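You operate a simulated robot arm through the tools that you are given. There is no shell and no other tool. Be economical: measure what you need, move in short steps, check, and stop when the job is done.

You are at the controls of a simulated robot arm. One attempt, no reset.

JOB
Fit the taller of the two rings on the pinion boss.
Fine: measure the brown and the black ring on the height post, pressing its button for each; the other ring ends where it lay.

It is judged by the outcome, as a careful person would: the job done as asked, and still so three seconds after it is handed in. It fails if anything else is knocked over, pushed out of place, dropped, spilled or broken.

ROBOT AND FRAMES
A 6-joint arm with a two-finger parallel gripper, fixed in place. Base frame: the origin is at the foot of the arm, x ahead of it, y to its left, z up. Lengths are in m, angles in rad, forces in N, time in s.
With the tool pointing down near the work surface it reaches from about 0.14 to 0.84 m from the base axis. Its first joint turns from -2.897 to 2.897 rad. Payload 3.91 kg.
Tool frame: the origin (TCP) lies between the finger pads and is the grasp point; the fingertips stand 0.03 m ahead of it; z points along the fingers, y is the line along which they close. Largest opening 0.11 m; finger width 0.02, thickness 0.01; the body of the gripper, 0.048 by 0.112 m, starts 0.055 m behind the TCP.
Orientation is that of the tool frame in the base frame, as a unit quaternion [x, y, z, w]. With the fingers straight down and closing along the base's y, the tool's x points along the base's -x, its y along +y and its z along -z.

CONTROLS
- The arm moves only by the tool servo_tool. Its arguments are lists of equal length, an entry for each row: "xyz": the shift along the tool's x, y, z in units of 20 mm (1.0 is 20 mm), a list of three; "turn": the turn, a rotation vector about the tool's x, y, z in units of 5 degrees (1.0 is 5 degrees), a list of three; "jaw": the gripper command, from -1 (shut) to 1 (fully open), values between in proportion. In form: {"xyz": [[dx, dy, dz], ...], "turn": [[wx, wy, wz], ...], "jaw": [jaw, ...]}. A call has 1 to 10 rows; each row shifts and turns the commanded pose from where the row before left it, along the tool's axes as they then stand. A call with a number of a shift or a turn outside -1 to 1 is refused whole. A row lasts 0.2 s, in which the tool goes at most 0.05 m and 0.15 rad; a call with a longer step from one row to the next is refused whole, and so is a gripper value outside its range. Where a pose cannot be reached the arm comes as near as it can. A force on the tool above 90 N (or 10 N above the force at the start of the call, whichever is more), or a blocked arm, ends the call early, and 0.2 s more pass. The fingers move at their own pace (about 0.108 m/s each) and stop on an object; they squeeze with about 32 N. The grip force told is the motor's: it shows also when the fingers shut on nothing. Time passes only in rows, and 0.2 s behind the last, so rows that do not move let the fingers close. The reply holds the time, the measured pose of the TCP, the force on the tool along the base axes, the opening and the grip force, in the units named above and with some noise, and new pictures: "show" is both (left out), scene, wrist or none.
- Cameras (640 x 400 px; columns grow to the right, rows downward): "scene" is fixed at [0.2301, -0.4973, 1.4777]; the picture's right is [0.83, -0.56, 0.00], its down [-0.42, -0.63, -0.65] and it looks along [0.36, 0.54, -0.76] (base axes); focal length 225 px, centre (320, 200). "wrist" rides on the gripper at [0.077, 0.007, -0.114] in the tool frame; the picture's right is [-0.09, 1.00, 0.00], its down [-0.80, -0.07, -0.59] and it looks along [-0.59, -0.05, 0.80] (tool axes); focal length 270 px, centre (320, 200). There is no depth. A picture from a camera that has moved, and an enlarged one, comes with that camera's place and axes in the base frame and with its lens. The place of the scene camera against the robot may be out by one fixed shift of up to 0.018 m in any direction.
- move_column(by): slides the trunk up (or, below 0, down) by that many m; the arm rides with it, the base frame stays. It gives what a move gives, with no picture.
- enlarge(camera, box): a new picture of the part [left, top, right, bottom] of that camera's present view, enlarged. It takes no simulated time.
- sign_off(): hands the job in; it is judged then, once.

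Go step by step. Nothing tells you positions but the pictures and the camera data: compare them with the known pose of the tool, close in by small moves and look again before you grip or let go. The budget is 120 turns and 170 pictures, counting those below and the enlarged ones. Unless the task says otherwise, let go and move clear before handing in, and close with one line.

The tools are called after "Request:" as name(argument=value, ...) on one line, values as JSON. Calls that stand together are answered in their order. servo_tool: Moves the arm, as the interface text tells. Its arguments: {"type":"object","properties":{"xyz":{"type":"array","items":{"type":"array","items":{"type":"number"}}},"turn":{"type":"array","items":{"type":"array","items":{"type":"number"}}},"jaw":{"type":"array","items":{"type":"number"}},"show":{"type":"string","enum":["both","scene","wrist","none"]}},"required":["xyz","turn","jaw"]} The other tools are called the same way: move_column (by) slides the trunk up or down; enlarge (camera, box) takes an enlarged picture of a part of a camera's view; sign_off () hands the job in.

At the start:

```text
t: 0.0
tool_pos: [0.2772, -0.2283, 1.2827]
tool_rot: [0.0, 1.0, 0.0, -0.001]
ft_force: [-0.1, 0.0, 0.5]
opening: 0.1102
finger_force: 0.1
trunk travel left (down, up): [-0.45, 0.09]
```

scene: 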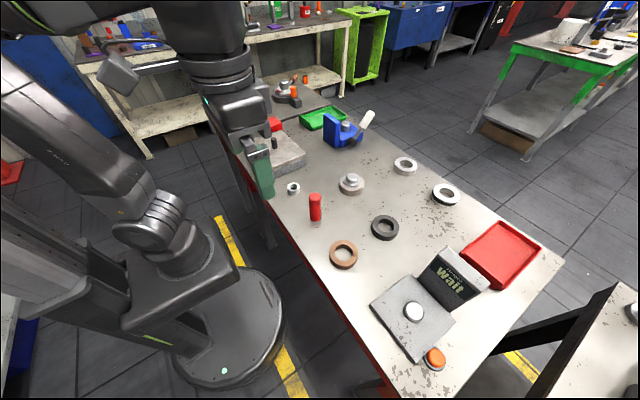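
wrist: 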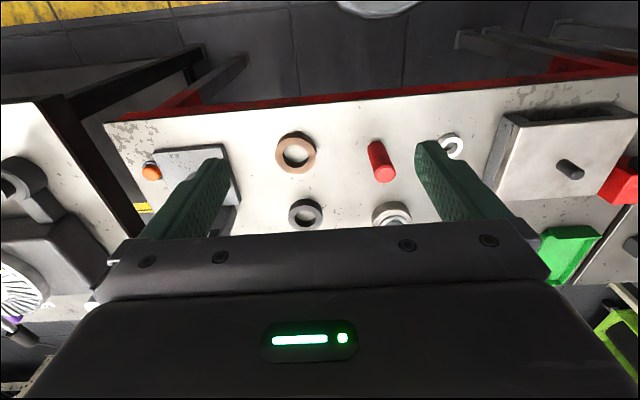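

I see a brown ring, a black ring, two lighter rings, a boss (grey with peg), a height post with a display "Wait" and an orange button. I'll enlarge the scene to locate things.

Request:
enlarge(camera="scene", box=[270, 140, 480, 271])

Request:
enlarge(camera="scene", box=[350, 230, 560, 380])

```text
3.05 times, centred on (375, 206) of scene
camera zoom: at [0.2301, -0.4973, 1.4777], right [0.83, -0.56, 0.0], down [-0.42, -0.63, -0.65], along [0.36, 0.54, -0.76], focal length 686 px, centre (152, 183)
```

zoom: 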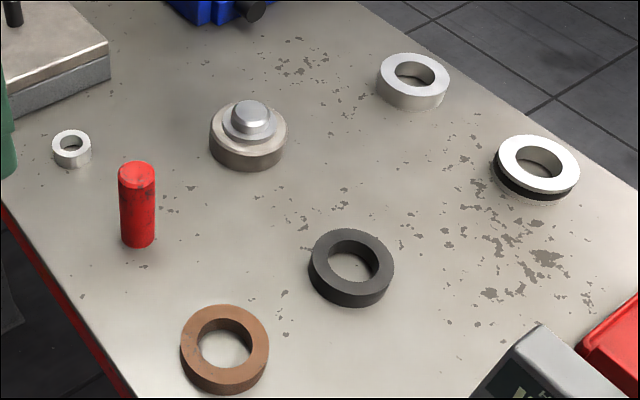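

```text
2.67 times, centred on (455, 305) of scene
camera zoom: at [0.2301, -0.4973, 1.4777], right [0.83, -0.56, 0.0], down [-0.42, -0.63, -0.65], along [0.36, 0.54, -0.76], focal length 600 px, centre (-40, -80)
```

zoom: 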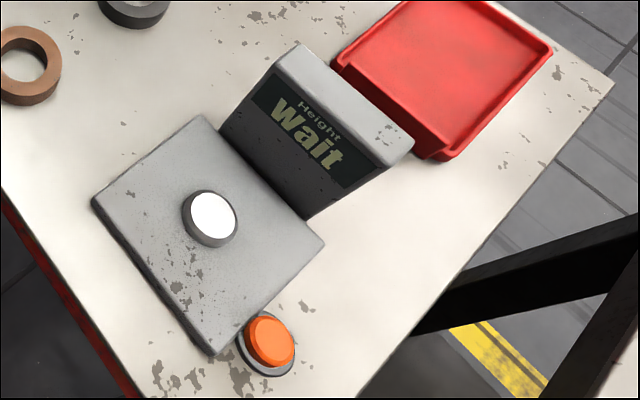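

Estimated places: brown (0.44,-0.30), black (0.59,-0.30), boss (0.63,-0.09), post (0.48,-0.50), button (0.46,-0.58). I move over the brown ring to look with the wrist camera.

Request:
servo_tool(xyz=[[-0.8, -0.36, 0.9], [-0.8, -0.36, 0.9], [-0.8, -0.36, 0.9], [-0.8, -0.36, 0.9], [-0.8, -0.36, 0.9], [-0.8, -0.36, 0.9], [-0.8, -0.36, 0.9], [-0.8, -0.36, 0.9], [-0.8, -0.36, 0.9], [-0.8, -0.36, 0.9]], turn=[[0, 0, 0], [0, 0, 0], [0, 0, 0], [0, 0, 0], [0, 0, 0], [0, 0, 0], [0, 0, 0], [0, 0, 0], [0, 0, 0], [0, 0, 0]], jaw=[1, 1, 1, 1, 1, 1, 1, 1, 1, 1])

```text
t: 2.2
tool_pos: [0.4391, -0.2997, 1.1013]
tool_rot: [0.0, 1.0, 0.0, 0.0]
ft_force: [-0.5, 0.5, -0.3]
opening: 0.1101
finger_force: 0.1
trunk travel left (down, up): [-0.45, 0.09]
camera wrist: at [0.3622, -0.292, 1.2155], right [0.09, 1.0, 0.0], down [0.8, -0.07, 0.59], along [0.59, -0.05, -0.8], focal length 270 px, centre (320, 200)
```

scene: 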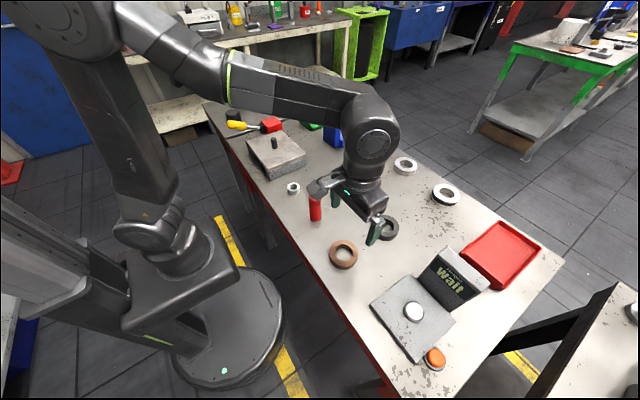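
wrist: 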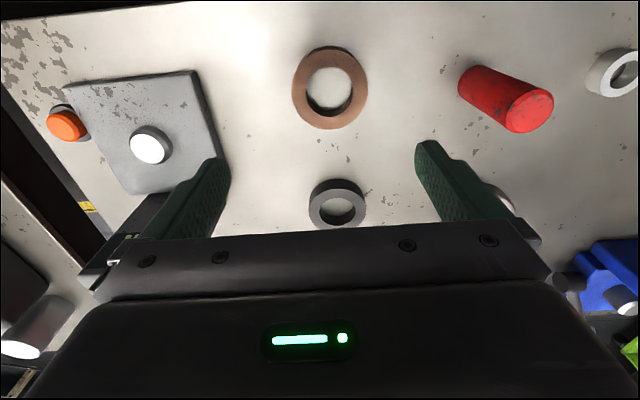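

Brown ≈(0.436,-0.288), black ≈(0.588,-0.287). I zoom in on the post in the wrist picture.

Request:
enlarge(camera="wrist", box=[30, 60, 250, 200])

Request:
enlarge(camera="wrist", box=[270, 30, 400, 240])

```text
2.86 times, centred on (140, 130) of wrist
camera zoom: at [0.3622, -0.292, 1.2155], right [0.09, 1.0, 0.0], down [0.8, -0.07, 0.59], along [0.59, -0.05, -0.8], focal length 772 px, centre (834, 400)
```

zoom: 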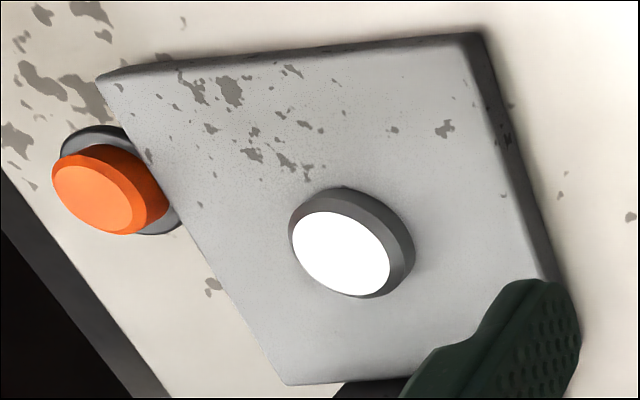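

```text
1.90 times, centred on (335, 135) of wrist
camera zoom: at [0.3622, -0.292, 1.2155], right [0.09, 1.0, 0.0], down [0.8, -0.07, 0.59], along [0.59, -0.05, -0.8], focal length 515 px, centre (291, 324)
```

zoom: 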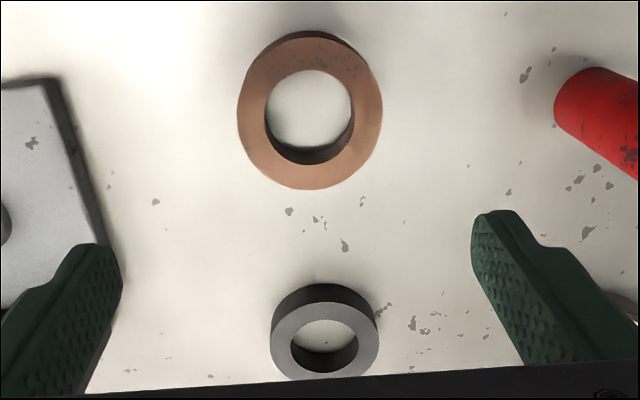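

Ring bores (~47 mm) go over the post (~41 mm). I descend partway above the brown ring and look again.

Request:
servo_tool(xyz=[[0.03, 0.12, 1], [0.03, 0.12, 1], [0.03, 0.12, 1], [0.03, 0.12, 1], [0.03, 0.12, 1]], turn=[[0, 0, 0], [0, 0, 0], [0, 0, 0], [0, 0, 0], [0, 0, 0]], jaw=[1, 1, 1, 1, 1], show="wrist")

```text
t: 3.4
tool_pos: [0.4326, -0.2895, 1.0031]
tool_rot: [0.0, 1.0, 0.001, 0.0]
ft_force: [0.8, -0.2, -0.3]
opening: 0.1102
finger_force: 0.1
trunk travel left (down, up): [-0.45, 0.09]
camera wrist: at [0.3565, -0.2802, 1.1167], right [0.09, 1.0, 0.0], down [0.8, -0.07, 0.59], along [0.59, -0.05, -0.8], focal length 270 px, centre (320, 200)
```

wrist: 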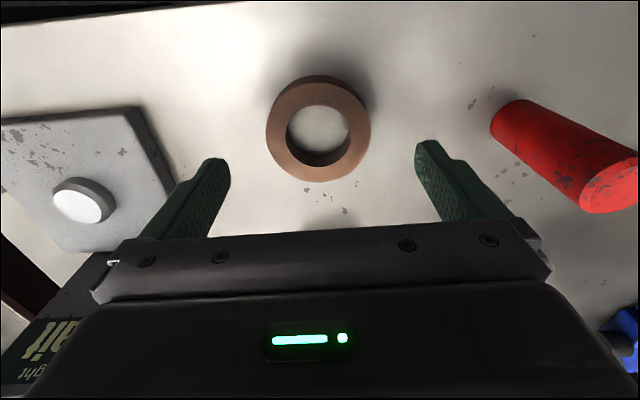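

The ring is nearly centred between the fingers; I shift 4 mm ahead in x and lower so the fingertips sit a few mm above the table.

Request:
servo_tool(xyz=[[-0.1, -0.02, 0.8], [-0.1, 0, 0.8], [0, 0, 0.8], [0, 0, 0.8], [0, 0, 0]], turn=[[0, 0, 0], [0, 0, 0], [0, 0, 0], [0, 0, 0], [0, 0, 0]], jaw=[1, 1, 1, 1, 1])

```text
t: 4.6
tool_pos: [0.4365, -0.2883, 0.9371]
tool_rot: [0.0, 1.0, 0.0, 0.0]
ft_force: [0.1, 0.9, 0.4]
opening: 0.1098
finger_force: 0.0
trunk travel left (down, up): [-0.45, 0.09]
camera wrist: at [0.3606, -0.2809, 1.052], right [0.09, 1.0, 0.0], down [0.8, -0.07, 0.59], along [0.59, -0.05, -0.8], focal length 270 px, centre (320, 200)
```

scene: 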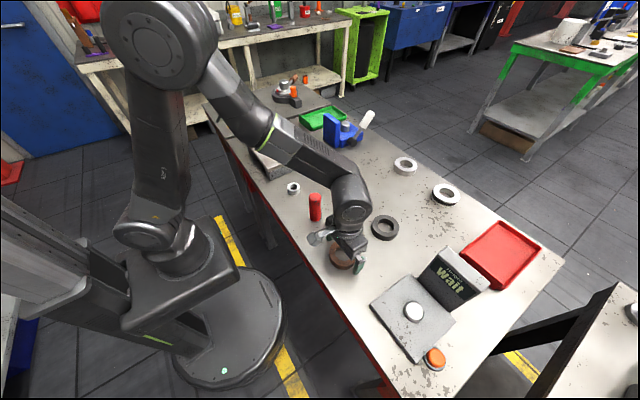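
wrist: 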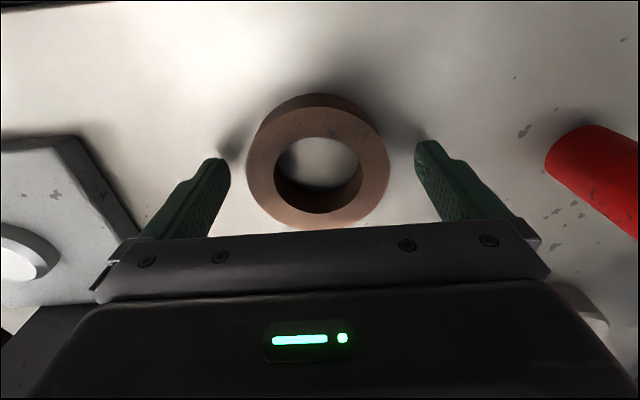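

Ring top ≈0.922 (height ~22 mm). I make a small x correction, lower 2 mm and close.

Request:
servo_tool(xyz=[[-0.15, 0, 0.1], [0, 0, 0], [0, 0, 0], [0, 0, 0]], turn=[[0, 0, 0], [0, 0, 0], [0, 0, 0], [0, 0, 0]], jaw=[1, -1, -1, -1], show="wrist")

```text
t: 5.6
tool_pos: [0.44, -0.2886, 0.9353]
tool_rot: [0.0, 1.0, 0.0, 0.0]
ft_force: [0.2, -0.7, -0.6]
opening: 0.0793
finger_force: 32.1
trunk travel left (down, up): [-0.45, 0.09]
camera wrist: at [0.3642, -0.2803, 1.0499], right [0.09, 1.0, 0.0], down [0.8, -0.07, 0.59], along [0.59, -0.05, -0.8], focal length 270 px, centre (320, 200)
```

wrist: 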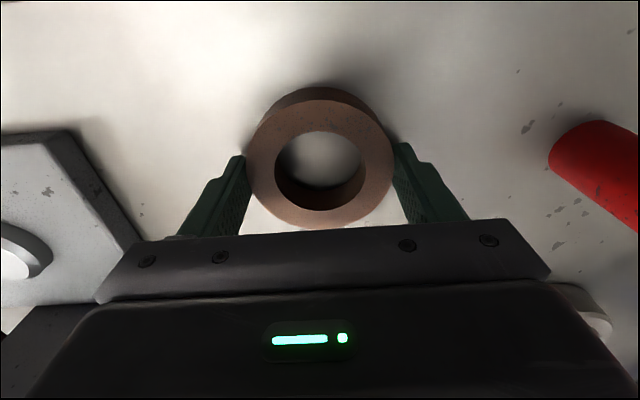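

Gripped (opening 0.079). I lift and move toward the post, stopping short to measure it.

Request:
servo_tool(xyz=[[0, 0, 1], [0, 0, 0], [0, 0, 0], [0, 0, 0], [0, 0, 0]], turn=[[0, 0, 0], [0, 0, 0], [0, 0, 0], [0, 0, 0], [0, 0, 0]], jaw=[-1, -1, -1, -1, -2], show="none")

```text
refused: -2 is not a number from -1 to 1
```

That call was refused, and its direction was wrong as well (lifting is tool −z). I correct it.

Request:
servo_tool(xyz=[[0, 0, -0.5], [0, 0, -1], [0, 0, -1], [0, 0, -1], [0, 0, -1], [0, -1, -0.5], [0, -1, 0], [0, -1, 0], [0, -1, 0], [0, -1, 0]], turn=[[0, 0, 0], [0, 0, 0], [0, 0, 0], [0, 0, 0], [0, 0, 0], [0, 0, 0], [0, 0, 0], [0, 0, 0], [0, 0, 0], [0, 0, 0]], jaw=[-1, -1, -1, -1, -1, -1, -1, -1, -1, -1])

```text
t: 7.8
tool_pos: [0.4403, -0.3886, 1.0352]
tool_rot: [0.001, 1.0, 0.0, 0.0]
ft_force: [0.0, 0.1, -2.2]
opening: 0.0793
finger_force: 32.2
trunk travel left (down, up): [-0.45, 0.09]
camera wrist: at [0.3646, -0.3806, 1.1501], right [0.09, 1.0, 0.0], down [0.8, -0.07, 0.59], along [0.59, -0.05, -0.8], focal length 270 px, centre (320, 200)
```

scene: 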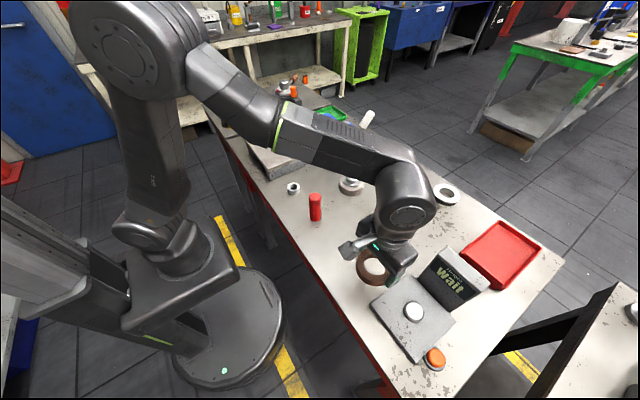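
wrist: 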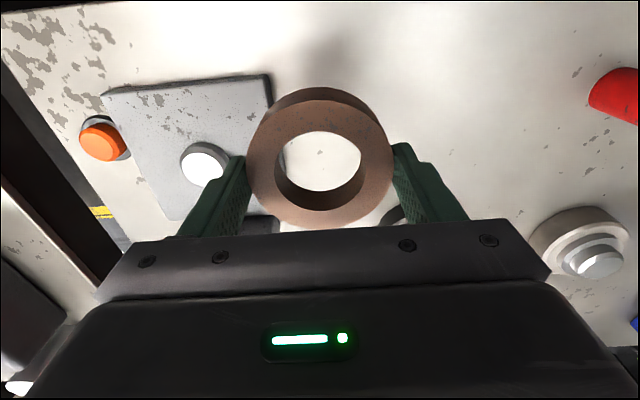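

I zoom on the post.

Request:
enlarge(camera="wrist", box=[80, 60, 300, 240])

Request:
enlarge(camera="scene", box=[340, 230, 500, 380])

```text
2.22 times, centred on (190, 150) of wrist
camera zoom: at [0.3646, -0.3806, 1.1501], right [0.09, 1.0, 0.0], down [0.8, -0.07, 0.59], along [0.59, -0.05, -0.8], focal length 601 px, centre (609, 311)
```

zoom: 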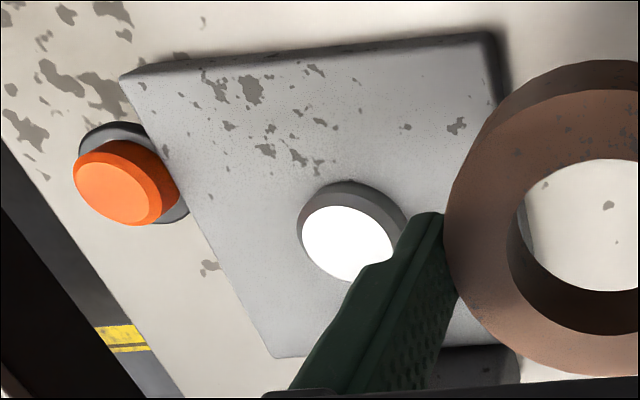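

```text
2.67 times, centred on (420, 305) of scene
camera zoom: at [0.2301, -0.4973, 1.4777], right [0.83, -0.56, 0.0], down [-0.42, -0.63, -0.65], along [0.36, 0.54, -0.76], focal length 600 px, centre (53, -80)
```

zoom: 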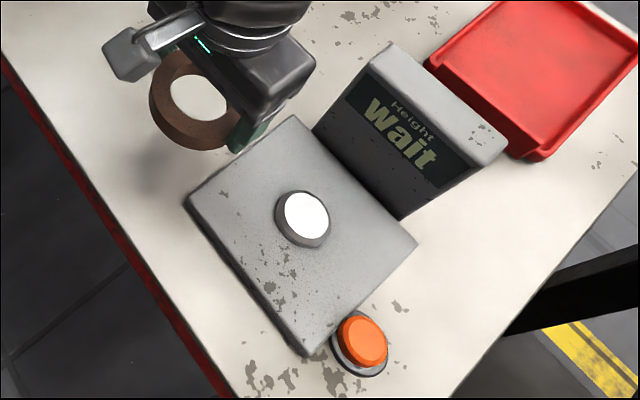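

Post top triangulates to about (0.474, -0.494, 0.945). I move the ring above it and check through the bore.

Request:
servo_tool(xyz=[[-0.27, -0.88, 0], [-0.27, -0.88, 0], [-0.27, -0.88, 0], [-0.27, -0.88, 0], [-0.27, -0.88, 0], [-0.27, -0.88, 0], [0, 0, 0]], turn=[[0, 0, 0], [0, 0, 0], [0, 0, 0], [0, 0, 0], [0, 0, 0], [0, 0, 0], [0, 0, 0]], jaw=[-1, -1, -1, -1, -1, -1, -1])

Request:
enlarge(camera="scene", box=[340, 230, 500, 380])

Request:
enlarge(camera="wrist", box=[220, 60, 420, 240])

```text
t: 9.4
tool_pos: [0.4744, -0.4938, 1.0362]
tool_rot: [0.0, 1.0, 0.0, 0.0]
ft_force: [-0.2, 1.0, -2.1]
opening: 0.0792
finger_force: 32.6
trunk travel left (down, up): [-0.45, 0.09]
camera wrist: at [0.3986, -0.4856, 1.1505], right [0.09, 1.0, 0.0], down [0.8, -0.07, 0.59], along [0.59, -0.05, -0.8], focal length 270 px, centre (320, 200)
```

scene: 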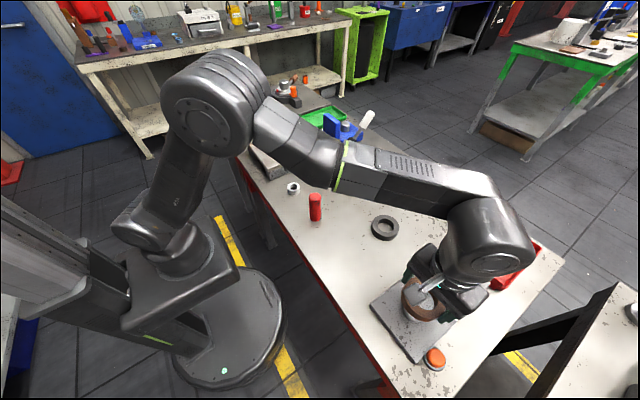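
wrist: 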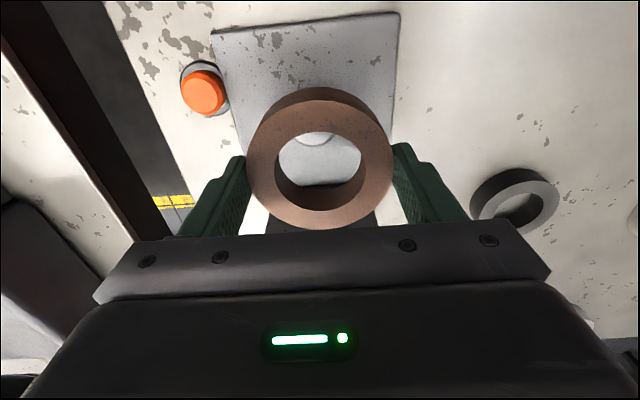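

```text
2.67 times, centred on (420, 305) of scene
camera zoom: at [0.2301, -0.4973, 1.4777], right [0.83, -0.56, 0.0], down [-0.42, -0.63, -0.65], along [0.36, 0.54, -0.76], focal length 600 px, centre (53, -80)
```

zoom: 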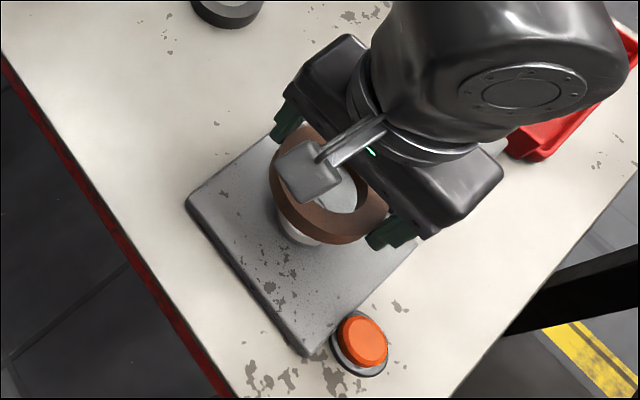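

```text
2.22 times, centred on (320, 150) of wrist
camera zoom: at [0.3986, -0.4856, 1.1505], right [0.09, 1.0, 0.0], down [0.8, -0.07, 0.59], along [0.59, -0.05, -0.8], focal length 601 px, centre (320, 311)
```

zoom: 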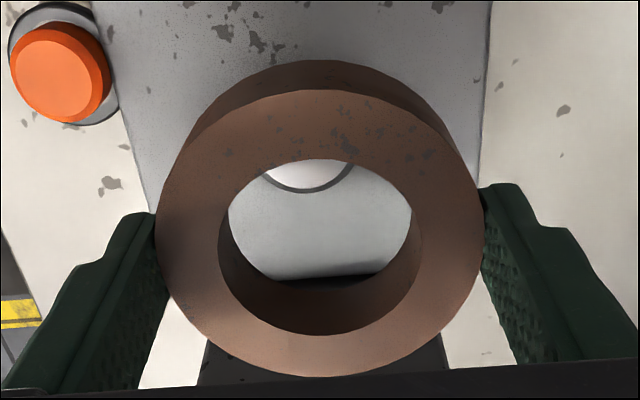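

The post's far edge is seen through the bore; x is right, y should go −4 mm. I adjust and lower until the ring is just above the post top.

Request:
servo_tool(xyz=[[0, -0.2, 0.7], [0, 0, 0.7], [0, 0, 0.7], [0, 0, 0]], turn=[[0, 0, 0], [0, 0, 0], [0, 0, 0], [0, 0, 0]], jaw=[-1, -1, -1, -1], show="none")

Request:
enlarge(camera="wrist", box=[220, 60, 420, 240])

Request:
enlarge(camera="scene", box=[360, 250, 480, 360])

```text
t: 10.4
tool_pos: [0.4732, -0.4978, 0.9932]
tool_rot: [0.0, 1.0, 0.001, 0.0]
ft_force: [-0.2, -0.5, -0.6]
opening: 0.0792
finger_force: 32.1
trunk travel left (down, up): [-0.45, 0.09]
```

```text
2.22 times, centred on (320, 150) of wrist
camera zoom: at [0.3975, -0.4894, 1.1081], right [0.09, 1.0, 0.0], down [0.8, -0.07, 0.59], along [0.59, -0.05, -0.8], focal length 601 px, centre (320, 311)
```

zoom: 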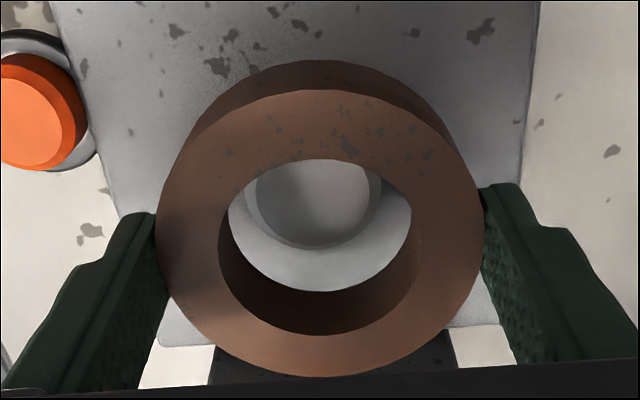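

```text
3.64 times, centred on (420, 305) of scene
camera zoom: at [0.2301, -0.4973, 1.4777], right [0.83, -0.56, 0.0], down [-0.42, -0.63, -0.65], along [0.36, 0.54, -0.76], focal length 819 px, centre (-44, -182)
```

zoom: 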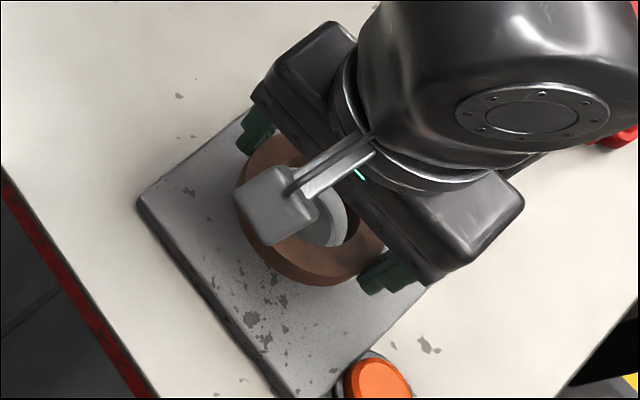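

Nearly centred; 2 mm more in −y, then lower gently, watching force.

Request:
servo_tool(xyz=[[0, -0.09, 0.4], [0, 0, 0.4], [0, 0, 0]], turn=[[0, 0, 0], [0, 0, 0], [0, 0, 0]], jaw=[-1, -1, -1], show="none")

Request:
enlarge(camera="wrist", box=[220, 60, 420, 240])

```text
t: 11.2
tool_pos: [0.4742, -0.4997, 0.9776]
tool_rot: [0.0, 1.0, 0.0, 0.001]
ft_force: [0.3, -0.3, -2.2]
opening: 0.0792
finger_force: 32.0
trunk travel left (down, up): [-0.45, 0.09]
```

```text
2.22 times, centred on (320, 150) of wrist
camera zoom: at [0.3971, -0.4916, 1.0919], right [0.09, 1.0, 0.0], down [0.8, -0.07, 0.59], along [0.59, -0.05, -0.8], focal length 601 px, centre (320, 311)
```

zoom: 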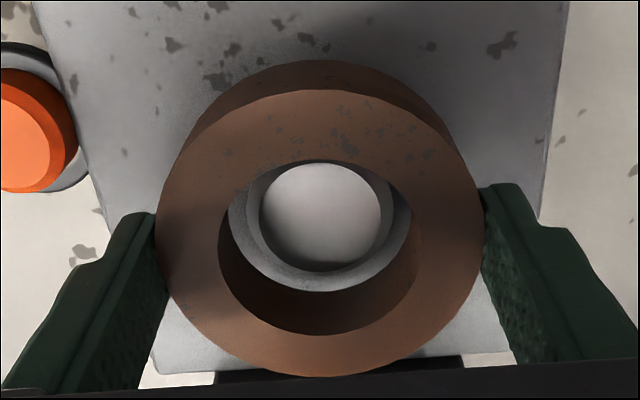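

Centred now. I lower in small steps, checking force.

Request:
servo_tool(xyz=[[0, 0, 0.25], [0, 0, 0.25], [0, 0, 0]], turn=[[0, 0, 0], [0, 0, 0], [0, 0, 0]], jaw=[-1, -1, -1], show="none")

Request:
enlarge(camera="wrist", box=[220, 60, 420, 240])

Request:
enlarge(camera="scene", box=[360, 250, 480, 360])

```text
t: 12.0
tool_pos: [0.4748, -0.5002, 0.9667]
tool_rot: [0.0, 1.0, 0.0, 0.0]
ft_force: [-0.8, 0.0, -2.4]
opening: 0.079
finger_force: 32.1
trunk travel left (down, up): [-0.45, 0.09]
```

```text
2.22 times, centred on (320, 150) of wrist
camera zoom: at [0.3975, -0.4917, 1.0824], right [0.09, 1.0, 0.0], down [0.8, -0.07, 0.59], along [0.59, -0.05, -0.8], focal length 601 px, centre (320, 311)
```

zoom: 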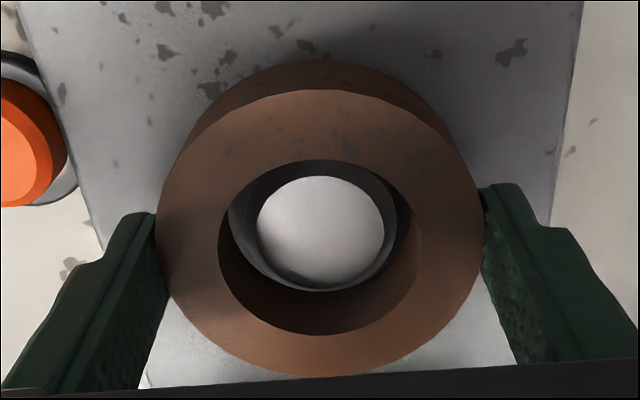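

```text
3.64 times, centred on (420, 305) of scene
camera zoom: at [0.2301, -0.4973, 1.4777], right [0.83, -0.56, 0.0], down [-0.42, -0.63, -0.65], along [0.36, 0.54, -0.76], focal length 819 px, centre (-44, -182)
```

zoom: 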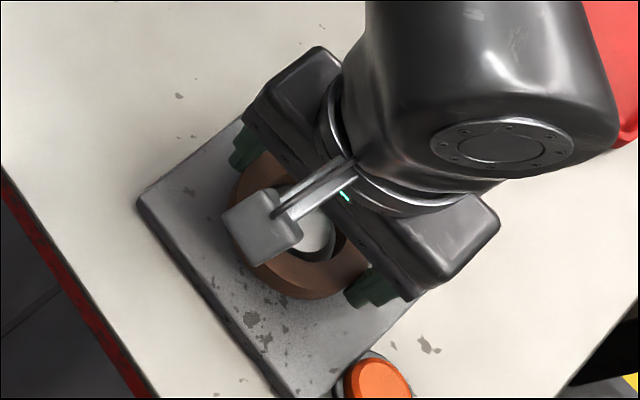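

Post is inside the bore. I continue down gently.

Request:
servo_tool(xyz=[[0, 0, 0.15], [0, 0, 0.15], [0, 0, 0]], turn=[[0, 0, 0], [0, 0, 0], [0, 0, 0]], jaw=[-1, -1, -1], show="none")

Request:
enlarge(camera="scene", box=[360, 250, 480, 360])

```text
t: 12.8
tool_pos: [0.4752, -0.5, 0.9643]
tool_rot: [0.0, 1.0, -0.002, 0.001]
ft_force: [7.3, -2.5, 14.2]
opening: 0.0795
finger_force: 31.8
trunk travel left (down, up): [-0.45, 0.09]
```

```text
3.64 times, centred on (420, 305) of scene
camera zoom: at [0.2301, -0.4973, 1.4777], right [0.83, -0.56, 0.0], down [-0.42, -0.63, -0.65], along [0.36, 0.54, -0.76], focal length 819 px, centre (-44, -182)
```

zoom: 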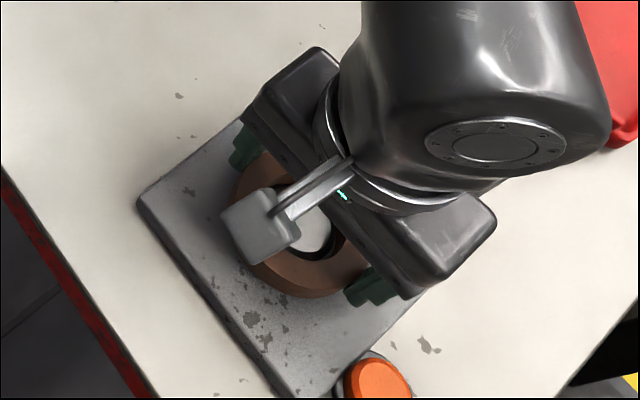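

Contact is felt at z≈0.964; I check in the wrist view whether the ring is flat on the plate.

Request:
enlarge(camera="wrist", box=[220, 60, 420, 240])

Request:
enlarge(camera="scene", box=[390, 285, 450, 335])

```text
2.22 times, centred on (320, 150) of wrist
camera zoom: at [0.3987, -0.4909, 1.0787], right [0.09, 1.0, 0.0], down [0.8, -0.07, 0.6], along [0.59, -0.06, -0.8], focal length 601 px, centre (320, 311)
```

zoom: 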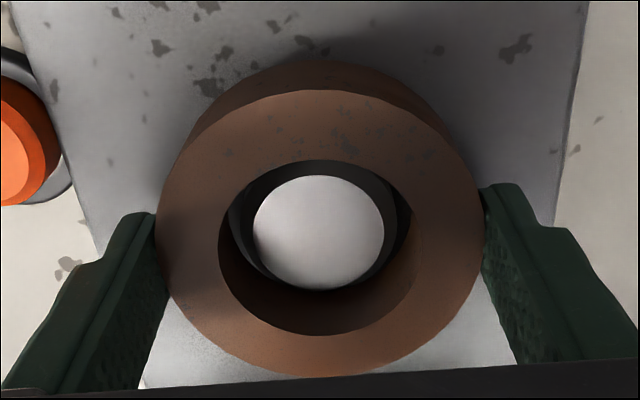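

```text
8.00 times, centred on (420, 310) of scene
camera zoom: at [0.2301, -0.4973, 1.4777], right [0.83, -0.56, 0.0], down [-0.42, -0.63, -0.65], along [0.36, 0.54, -0.76], focal length 1801 px, centre (-480, -680)
```

zoom: 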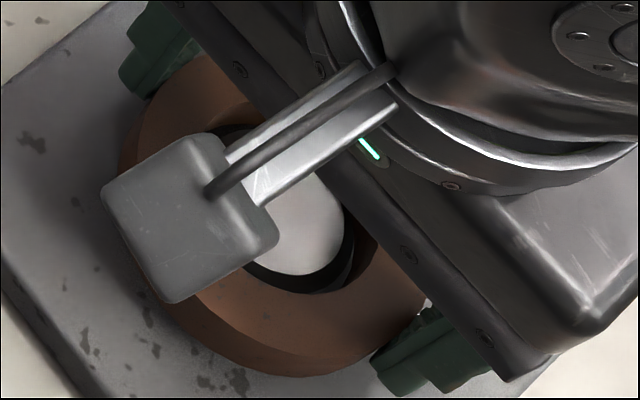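

Seems seated around the post. I relieve the pressure, open, and rise straight up.

Request:
servo_tool(xyz=[[0, 0, -0.15], [0, 0, 0], [0, 0, 0], [0, 0, -0.5], [0, 0, -1], [0, 0, -1], [0, 0, -1], [0, 0, -1]], turn=[[0, 0, 0], [0, 0, 0], [0, 0, 0], [0, 0, 0], [0, 0, 0], [0, 0, 0], [0, 0, 0], [0, 0, 0]], jaw=[-1, 1, 1, 1, 1, 1, 1, 1])

Request:
enlarge(camera="wrist", box=[150, 20, 450, 240])

```text
t: 14.6
tool_pos: [0.4765, -0.4986, 1.0561]
tool_rot: [0.0, 1.0, 0.0, 0.0]
ft_force: [-0.1, 0.0, -0.3]
opening: 0.1101
finger_force: 0.0
trunk travel left (down, up): [-0.45, 0.09]
camera wrist: at [0.3983, -0.4908, 1.1701], right [0.09, 1.0, 0.0], down [0.8, -0.07, 0.59], along [0.59, -0.05, -0.8], focal length 270 px, centre (320, 200)
```

scene: 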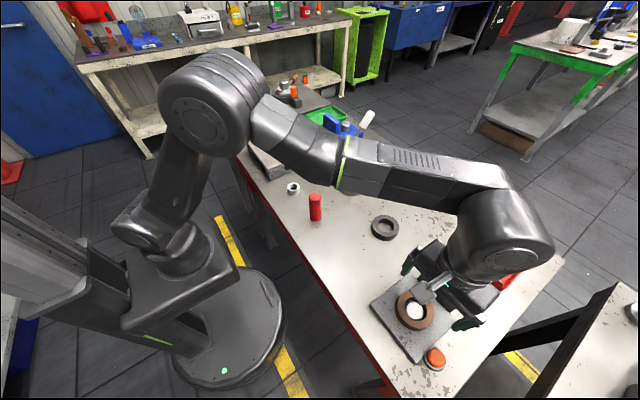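
wrist: 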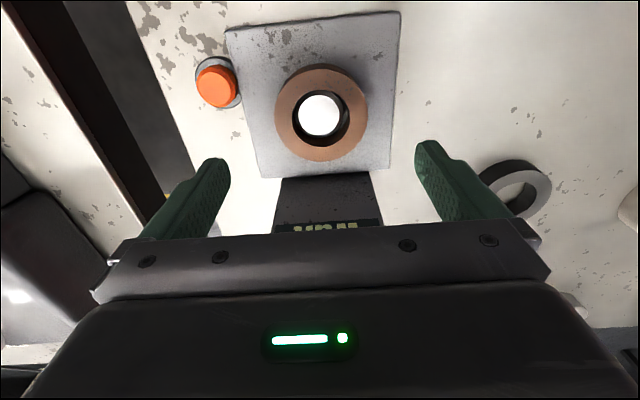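

```text
1.82 times, centred on (300, 130) of wrist
camera zoom: at [0.3983, -0.4908, 1.1701], right [0.09, 1.0, 0.0], down [0.8, -0.07, 0.59], along [0.59, -0.05, -0.8], focal length 491 px, centre (356, 327)
```

zoom: 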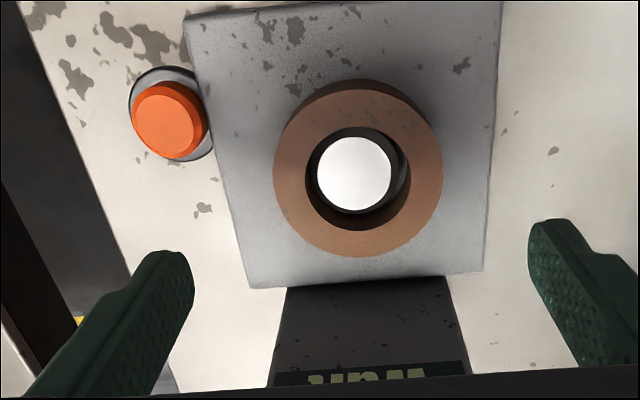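

Brown ring sits flat around the post. Next the button, about (0.449,-0.585): I move over it with fingers shut.

Request:
servo_tool(xyz=[[0.25, -0.85, 0], [0.25, -0.85, 0], [0.25, -0.85, 0], [0.25, -0.85, 0], [0.23, -0.85, 0], [0, 0, 0.7], [0, 0, 0.7], [0, 0, 0]], turn=[[0, 0, 0], [0, 0, 0], [0, 0, 0], [0, 0, 0], [0, 0, 0], [0, 0, 0], [0, 0, 0], [0, 0, 0]], jaw=[1, -1, -1, -1, -1, -1, -1, -1])

Request:
enlarge(camera="wrist", box=[220, 60, 420, 240])

Request:
enlarge(camera="scene", box=[360, 250, 520, 390])

```text
t: 16.4
tool_pos: [0.4477, -0.5852, 1.0275]
tool_rot: [0.001, 1.0, 0.0, 0.0]
ft_force: [-0.1, 1.0, 0.2]
opening: 0.0
finger_force: 32.3
trunk travel left (down, up): [-0.45, 0.09]
camera wrist: at [0.3714, -0.576, 1.1414], right [0.09, 1.0, 0.0], down [0.8, -0.07, 0.59], along [0.59, -0.05, -0.8], focal length 270 px, centre (320, 200)
```

scene: 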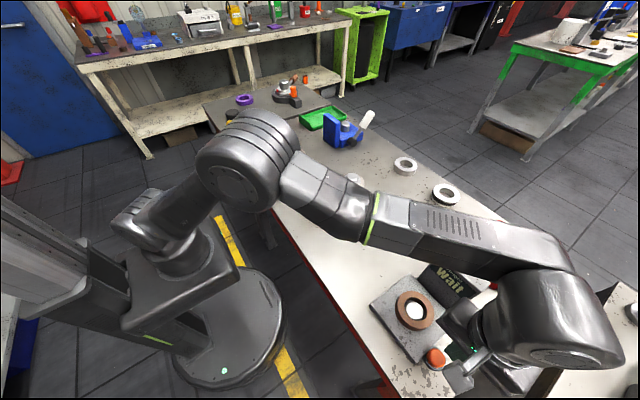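
wrist: 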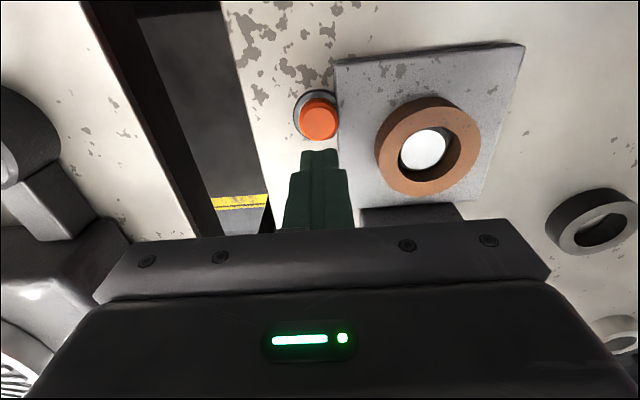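

```text
2.22 times, centred on (320, 150) of wrist
camera zoom: at [0.3714, -0.576, 1.1414], right [0.09, 1.0, 0.0], down [0.8, -0.07, 0.59], along [0.59, -0.05, -0.8], focal length 601 px, centre (320, 311)
```

zoom: 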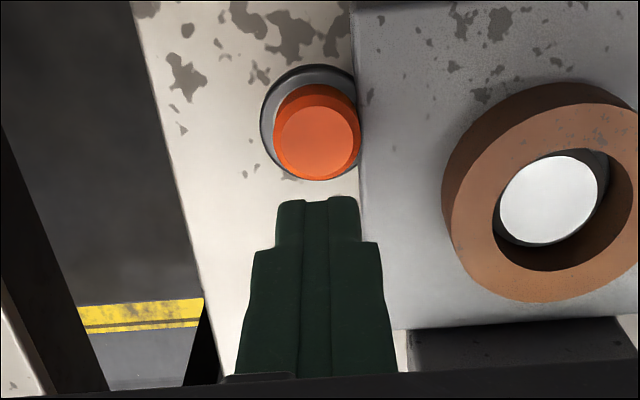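

```text
2.86 times, centred on (440, 320) of scene
camera zoom: at [0.2301, -0.4973, 1.4777], right [0.83, -0.56, 0.0], down [-0.42, -0.63, -0.65], along [0.36, 0.54, -0.76], focal length 643 px, centre (-23, -143)
```

zoom: 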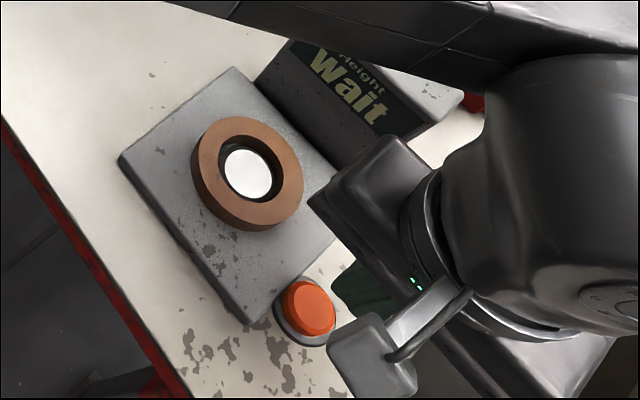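

Button top ≈(0.447,-0.585,0.94), right below the fingertips. I descend near to it, then press.

Request:
servo_tool(xyz=[[0.1, 0, 0.7], [0, 0, 0.7], [0, 0, 0.6], [0, 0, 0.3], [0, 0, 0.15], [0, 0, 0]], turn=[[0, 0, 0], [0, 0, 0], [0, 0, 0], [0, 0, 0], [0, 0, 0], [0, 0, 0]], jaw=[-1, -1, -1, -1, -1, -1], show="none")

Request:
enlarge(camera="scene", box=[360, 250, 520, 390])

```text
t: 17.8
tool_pos: [0.4465, -0.584, 0.9781]
tool_rot: [0.0, 1.0, 0.0, 0.0]
ft_force: [-0.7, -0.4, 0.2]
opening: 0.0
finger_force: 32.0
trunk travel left (down, up): [-0.45, 0.09]
```

```text
2.86 times, centred on (440, 320) of scene
camera zoom: at [0.2301, -0.4973, 1.4777], right [0.83, -0.56, 0.0], down [-0.42, -0.63, -0.65], along [0.36, 0.54, -0.76], focal length 643 px, centre (-23, -143)
```

zoom: 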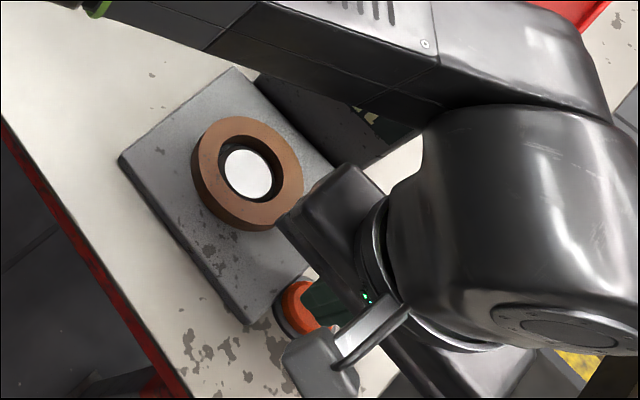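

Not yet touching; I go down in small steps.

Request:
servo_tool(xyz=[[0, 0, 0.25], [0, 0, 0.15], [0, 0, 0]], turn=[[0, 0, 0], [0, 0, 0], [0, 0, 0]], jaw=[-1, -1, -1], show="wrist")

```text
t: 18.6
tool_pos: [0.4454, -0.5849, 0.9703]
tool_rot: [0.0, 1.0, 0.0, 0.0]
ft_force: [-1.2, 0.0, -0.6]
opening: 0.0
finger_force: 31.7
trunk travel left (down, up): [-0.45, 0.09]
camera wrist: at [0.3696, -0.5768, 1.0846], right [0.09, 1.0, 0.0], down [0.8, -0.07, 0.59], along [0.59, -0.05, -0.8], focal length 270 px, centre (320, 200)
```

wrist: 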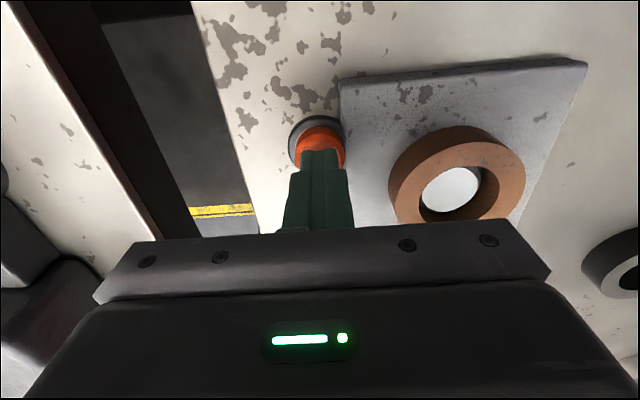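

Request:
servo_tool(xyz=[[0, 0, 0.2], [0, 0, 0.15], [0, 0, 0]], turn=[[0, 0, 0], [0, 0, 0], [0, 0, 0]], jaw=[-1, -1, -1], show="none")

```text
t: 19.4
tool_pos: [0.4461, -0.5856, 0.9641]
tool_rot: [0.0, 1.0, 0.0, 0.0]
ft_force: [-0.7, 0.0, 0.1]
opening: 0.0001
finger_force: 32.1
trunk travel left (down, up): [-0.45, 0.09]
```

Still no contact force; I continue carefully downward.

Request:
servo_tool(xyz=[[0, 0, 0.2], [0, 0, 0.1], [0, 0, 0]], turn=[[0, 0, 0], [0, 0, 0], [0, 0, 0]], jaw=[-1, -1, -1], show="none")

Request:
enlarge(camera="wrist", box=[270, 90, 370, 190])

```text
t: 20.2
tool_pos: [0.4455, -0.5845, 0.9581]
tool_rot: [0.0, 1.0, 0.001, 0.0]
ft_force: [-0.3, -1.3, 2.5]
opening: 0.0
finger_force: 31.9
trunk travel left (down, up): [-0.45, 0.09]
```

```text
4.00 times, centred on (320, 140) of wrist
camera zoom: at [0.37, -0.5765, 1.0726], right [0.09, 1.0, 0.0], down [0.8, -0.07, 0.59], along [0.59, -0.05, -0.8], focal length 1081 px, centre (320, 440)
```

zoom: 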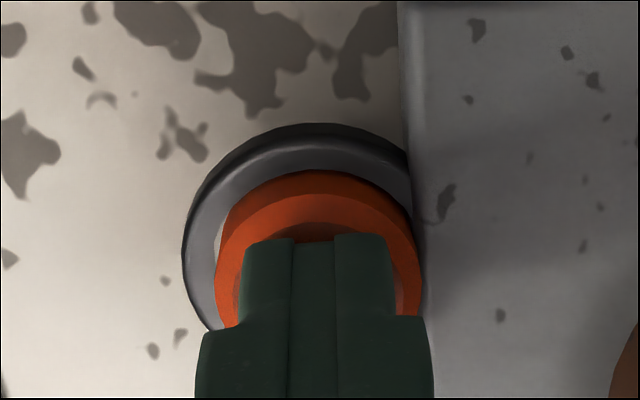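

Contact begins (2.5 N). I press a few millimetres further.

Request:
servo_tool(xyz=[[0, 0, 0.15], [0, 0, 0.1], [0, 0, 0], [0, 0, 0]], turn=[[0, 0, 0], [0, 0, 0], [0, 0, 0], [0, 0, 0]], jaw=[-1, -1, -1, -1], show="none")

Request:
enlarge(camera="scene", box=[400, 230, 520, 330])

```text
t: 21.2
tool_pos: [0.4464, -0.5847, 0.9548]
tool_rot: [0.0, 1.0, -0.001, 0.001]
ft_force: [1.4, -6.4, 19.3]
opening: 0.0
finger_force: 32.6
trunk travel left (down, up): [-0.45, 0.09]
```

```text
4.00 times, centred on (460, 280) of scene
camera zoom: at [0.2301, -0.4973, 1.4777], right [0.83, -0.56, 0.0], down [-0.42, -0.63, -0.65], along [0.36, 0.54, -0.76], focal length 900 px, centre (-240, -120)
```

zoom: 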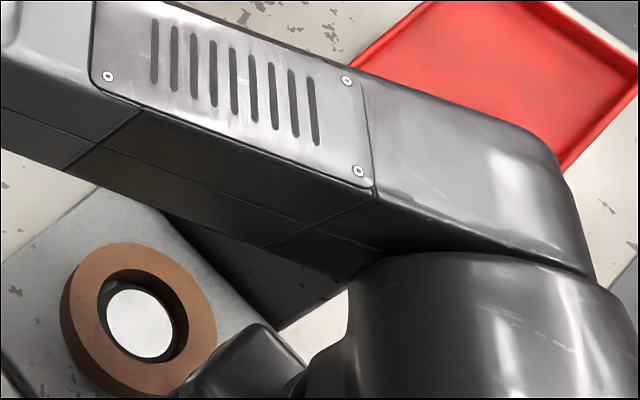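

Button pressed (19 N, bottomed). I rise and read the display.

Request:
servo_tool(xyz=[[0, 0, -0.5], [0, 0, -1], [0, 0, -1], [0, 0, -1], [0, 0, 0]], turn=[[0, 0, 0], [0, 0, 0], [0, 0, 0], [0, 0, 0], [0, 0, 0]], jaw=[-1, -1, -1, -1, -1], show="none")

Request:
enlarge(camera="scene", box=[400, 230, 520, 330])

```text
t: 22.4
tool_pos: [0.4469, -0.5832, 1.0225]
tool_rot: [0.0, 1.0, 0.0, 0.0]
ft_force: [0.3, -0.6, 0.3]
opening: 0.0
finger_force: 32.3
trunk travel left (down, up): [-0.45, 0.09]
```

```text
4.00 times, centred on (460, 280) of scene
camera zoom: at [0.2301, -0.4973, 1.4777], right [0.83, -0.56, 0.0], down [-0.42, -0.63, -0.65], along [0.36, 0.54, -0.76], focal length 900 px, centre (-240, -120)
```

zoom: 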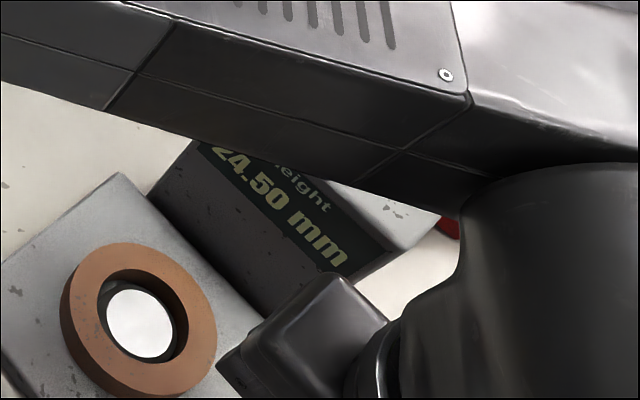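

Brown reads 24.50 mm. I go back over it with fingers open to retrieve it.

Request:
servo_tool(xyz=[[0, 0, -1], [-0.266, 0.85, 0], [-0.266, 0.85, 0], [-0.266, 0.85, 0], [-0.266, 0.85, 0], [-0.266, 0.85, 0], [0, 0, 0.9], [0, 0, 0.9], [0, 0, 0]], turn=[[0, 0, 0], [0, 0, 0], [0, 0, 0], [0, 0, 0], [0, 0, 0], [0, 0, 0], [0, 0, 0], [0, 0, 0], [0, 0, 0]], jaw=[-1, -1, -1, 1, 1, 1, 1, 1, 1], show="wrist")

```text
t: 24.4
tool_pos: [0.4717, -0.5005, 1.0063]
tool_rot: [0.001, 1.0, 0.0, -0.001]
ft_force: [-0.2, -0.6, 0.4]
opening: 0.11
finger_force: 0.0
trunk travel left (down, up): [-0.45, 0.09]
camera wrist: at [0.3959, -0.492, 1.1207], right [0.09, 1.0, 0.0], down [0.8, -0.07, 0.59], along [0.59, -0.05, -0.8], focal length 270 px, centre (320, 200)
```

wrist: 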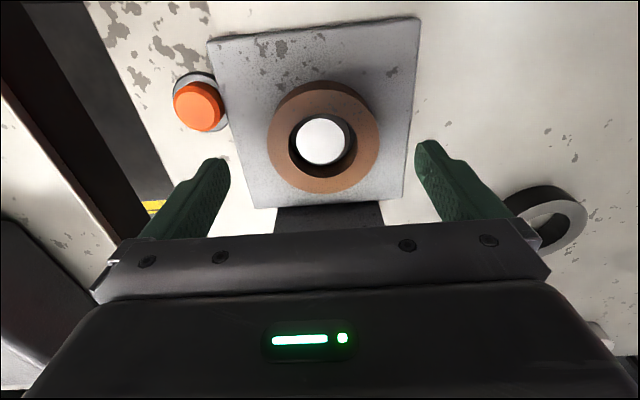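

Lowering around the ring and closing, then lifting a little.

Request:
servo_tool(xyz=[[0, 0.08, 0.7], [0, 0, 0.7], [0, 0, 0.65], [0, 0, 0], [0, 0, 0], [0, 0, 0], [0, 0, 0], [0, 0, 0]], turn=[[0, 0, 0], [0, 0, 0], [0, 0, 0], [0, 0, 0], [0, 0, 0], [0, 0, 0], [0, 0, 0], [0, 0, 0]], jaw=[1, 1, 1, 1, -1, -1, -1, -1], show="wrist")

```text
t: 26.2
tool_pos: [0.4725, -0.4973, 0.966]
tool_rot: [0.0, 1.0, 0.0, -0.001]
ft_force: [-0.4, -0.8, -0.5]
opening: 0.0793
finger_force: 31.6
trunk travel left (down, up): [-0.45, 0.09]
camera wrist: at [0.3959, -0.4898, 1.0793], right [0.09, 1.0, 0.0], down [0.8, -0.07, 0.59], along [0.59, -0.05, -0.8], focal length 270 px, centre (320, 200)
```

wrist: 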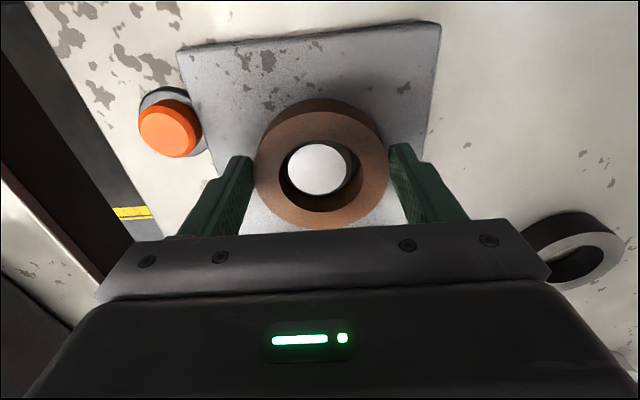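

I check the grip height before lifting.

Request:
enlarge(camera="wrist", box=[220, 60, 420, 240])

Request:
enlarge(camera="scene", box=[390, 275, 450, 325])

```text
2.22 times, centred on (320, 150) of wrist
camera zoom: at [0.3959, -0.4898, 1.0793], right [0.09, 1.0, 0.0], down [0.8, -0.07, 0.59], along [0.59, -0.05, -0.8], focal length 601 px, centre (320, 311)
```

zoom: 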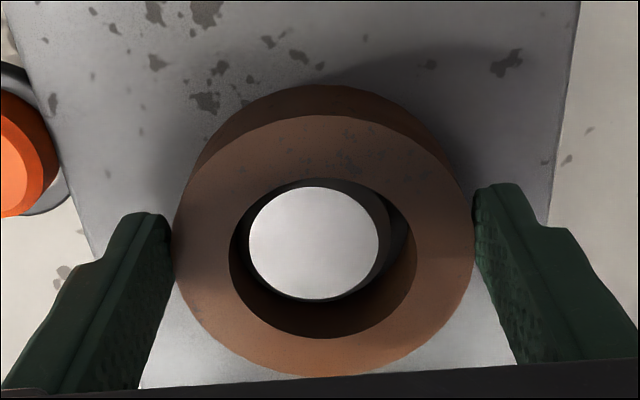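

```text
8.00 times, centred on (420, 300) of scene
camera zoom: at [0.2301, -0.4973, 1.4777], right [0.83, -0.56, 0.0], down [-0.42, -0.63, -0.65], along [0.36, 0.54, -0.76], focal length 1801 px, centre (-480, -600)
```

zoom: 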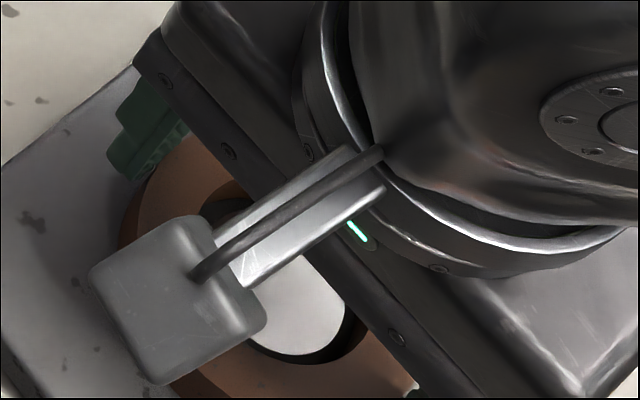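

The ring settled ~8 mm lower on the plate than where I released it, and sits ~6 mm ahead in x. I reopen, shift ahead and lower for a better grip.

Request:
servo_tool(xyz=[[0, 0, 0], [0, 0, 0], [-0.3, 0, 0], [0, 0, 0.2], [0, 0, 0.15], [0, 0, 0]], turn=[[0, 0, 0], [0, 0, 0], [0, 0, 0], [0, 0, 0], [0, 0, 0], [0, 0, 0]], jaw=[1, 1, 1, 1, 1, 1], show="none")

Request:
enlarge(camera="wrist", box=[200, 60, 440, 240])

```text
t: 27.6
tool_pos: [0.4789, -0.498, 0.9575]
tool_rot: [0.0, 1.0, 0.0, 0.0]
ft_force: [0.5, -0.6, -0.5]
opening: 0.1098
finger_force: 0.0
trunk travel left (down, up): [-0.45, 0.09]
```

```text
2.22 times, centred on (320, 150) of wrist
camera zoom: at [0.4026, -0.49, 1.0725], right [0.09, 1.0, 0.0], down [0.8, -0.07, 0.59], along [0.59, -0.05, -0.8], focal length 601 px, centre (320, 311)
```

zoom: 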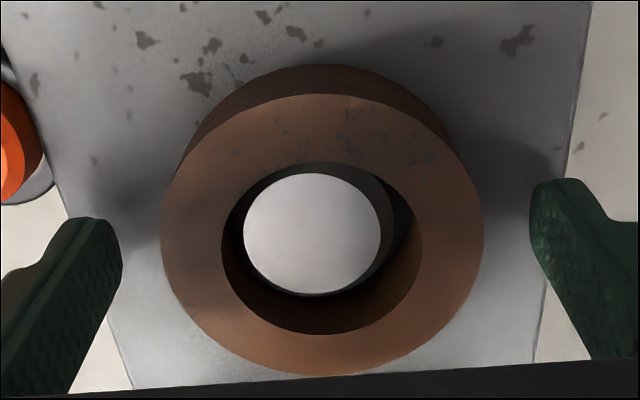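

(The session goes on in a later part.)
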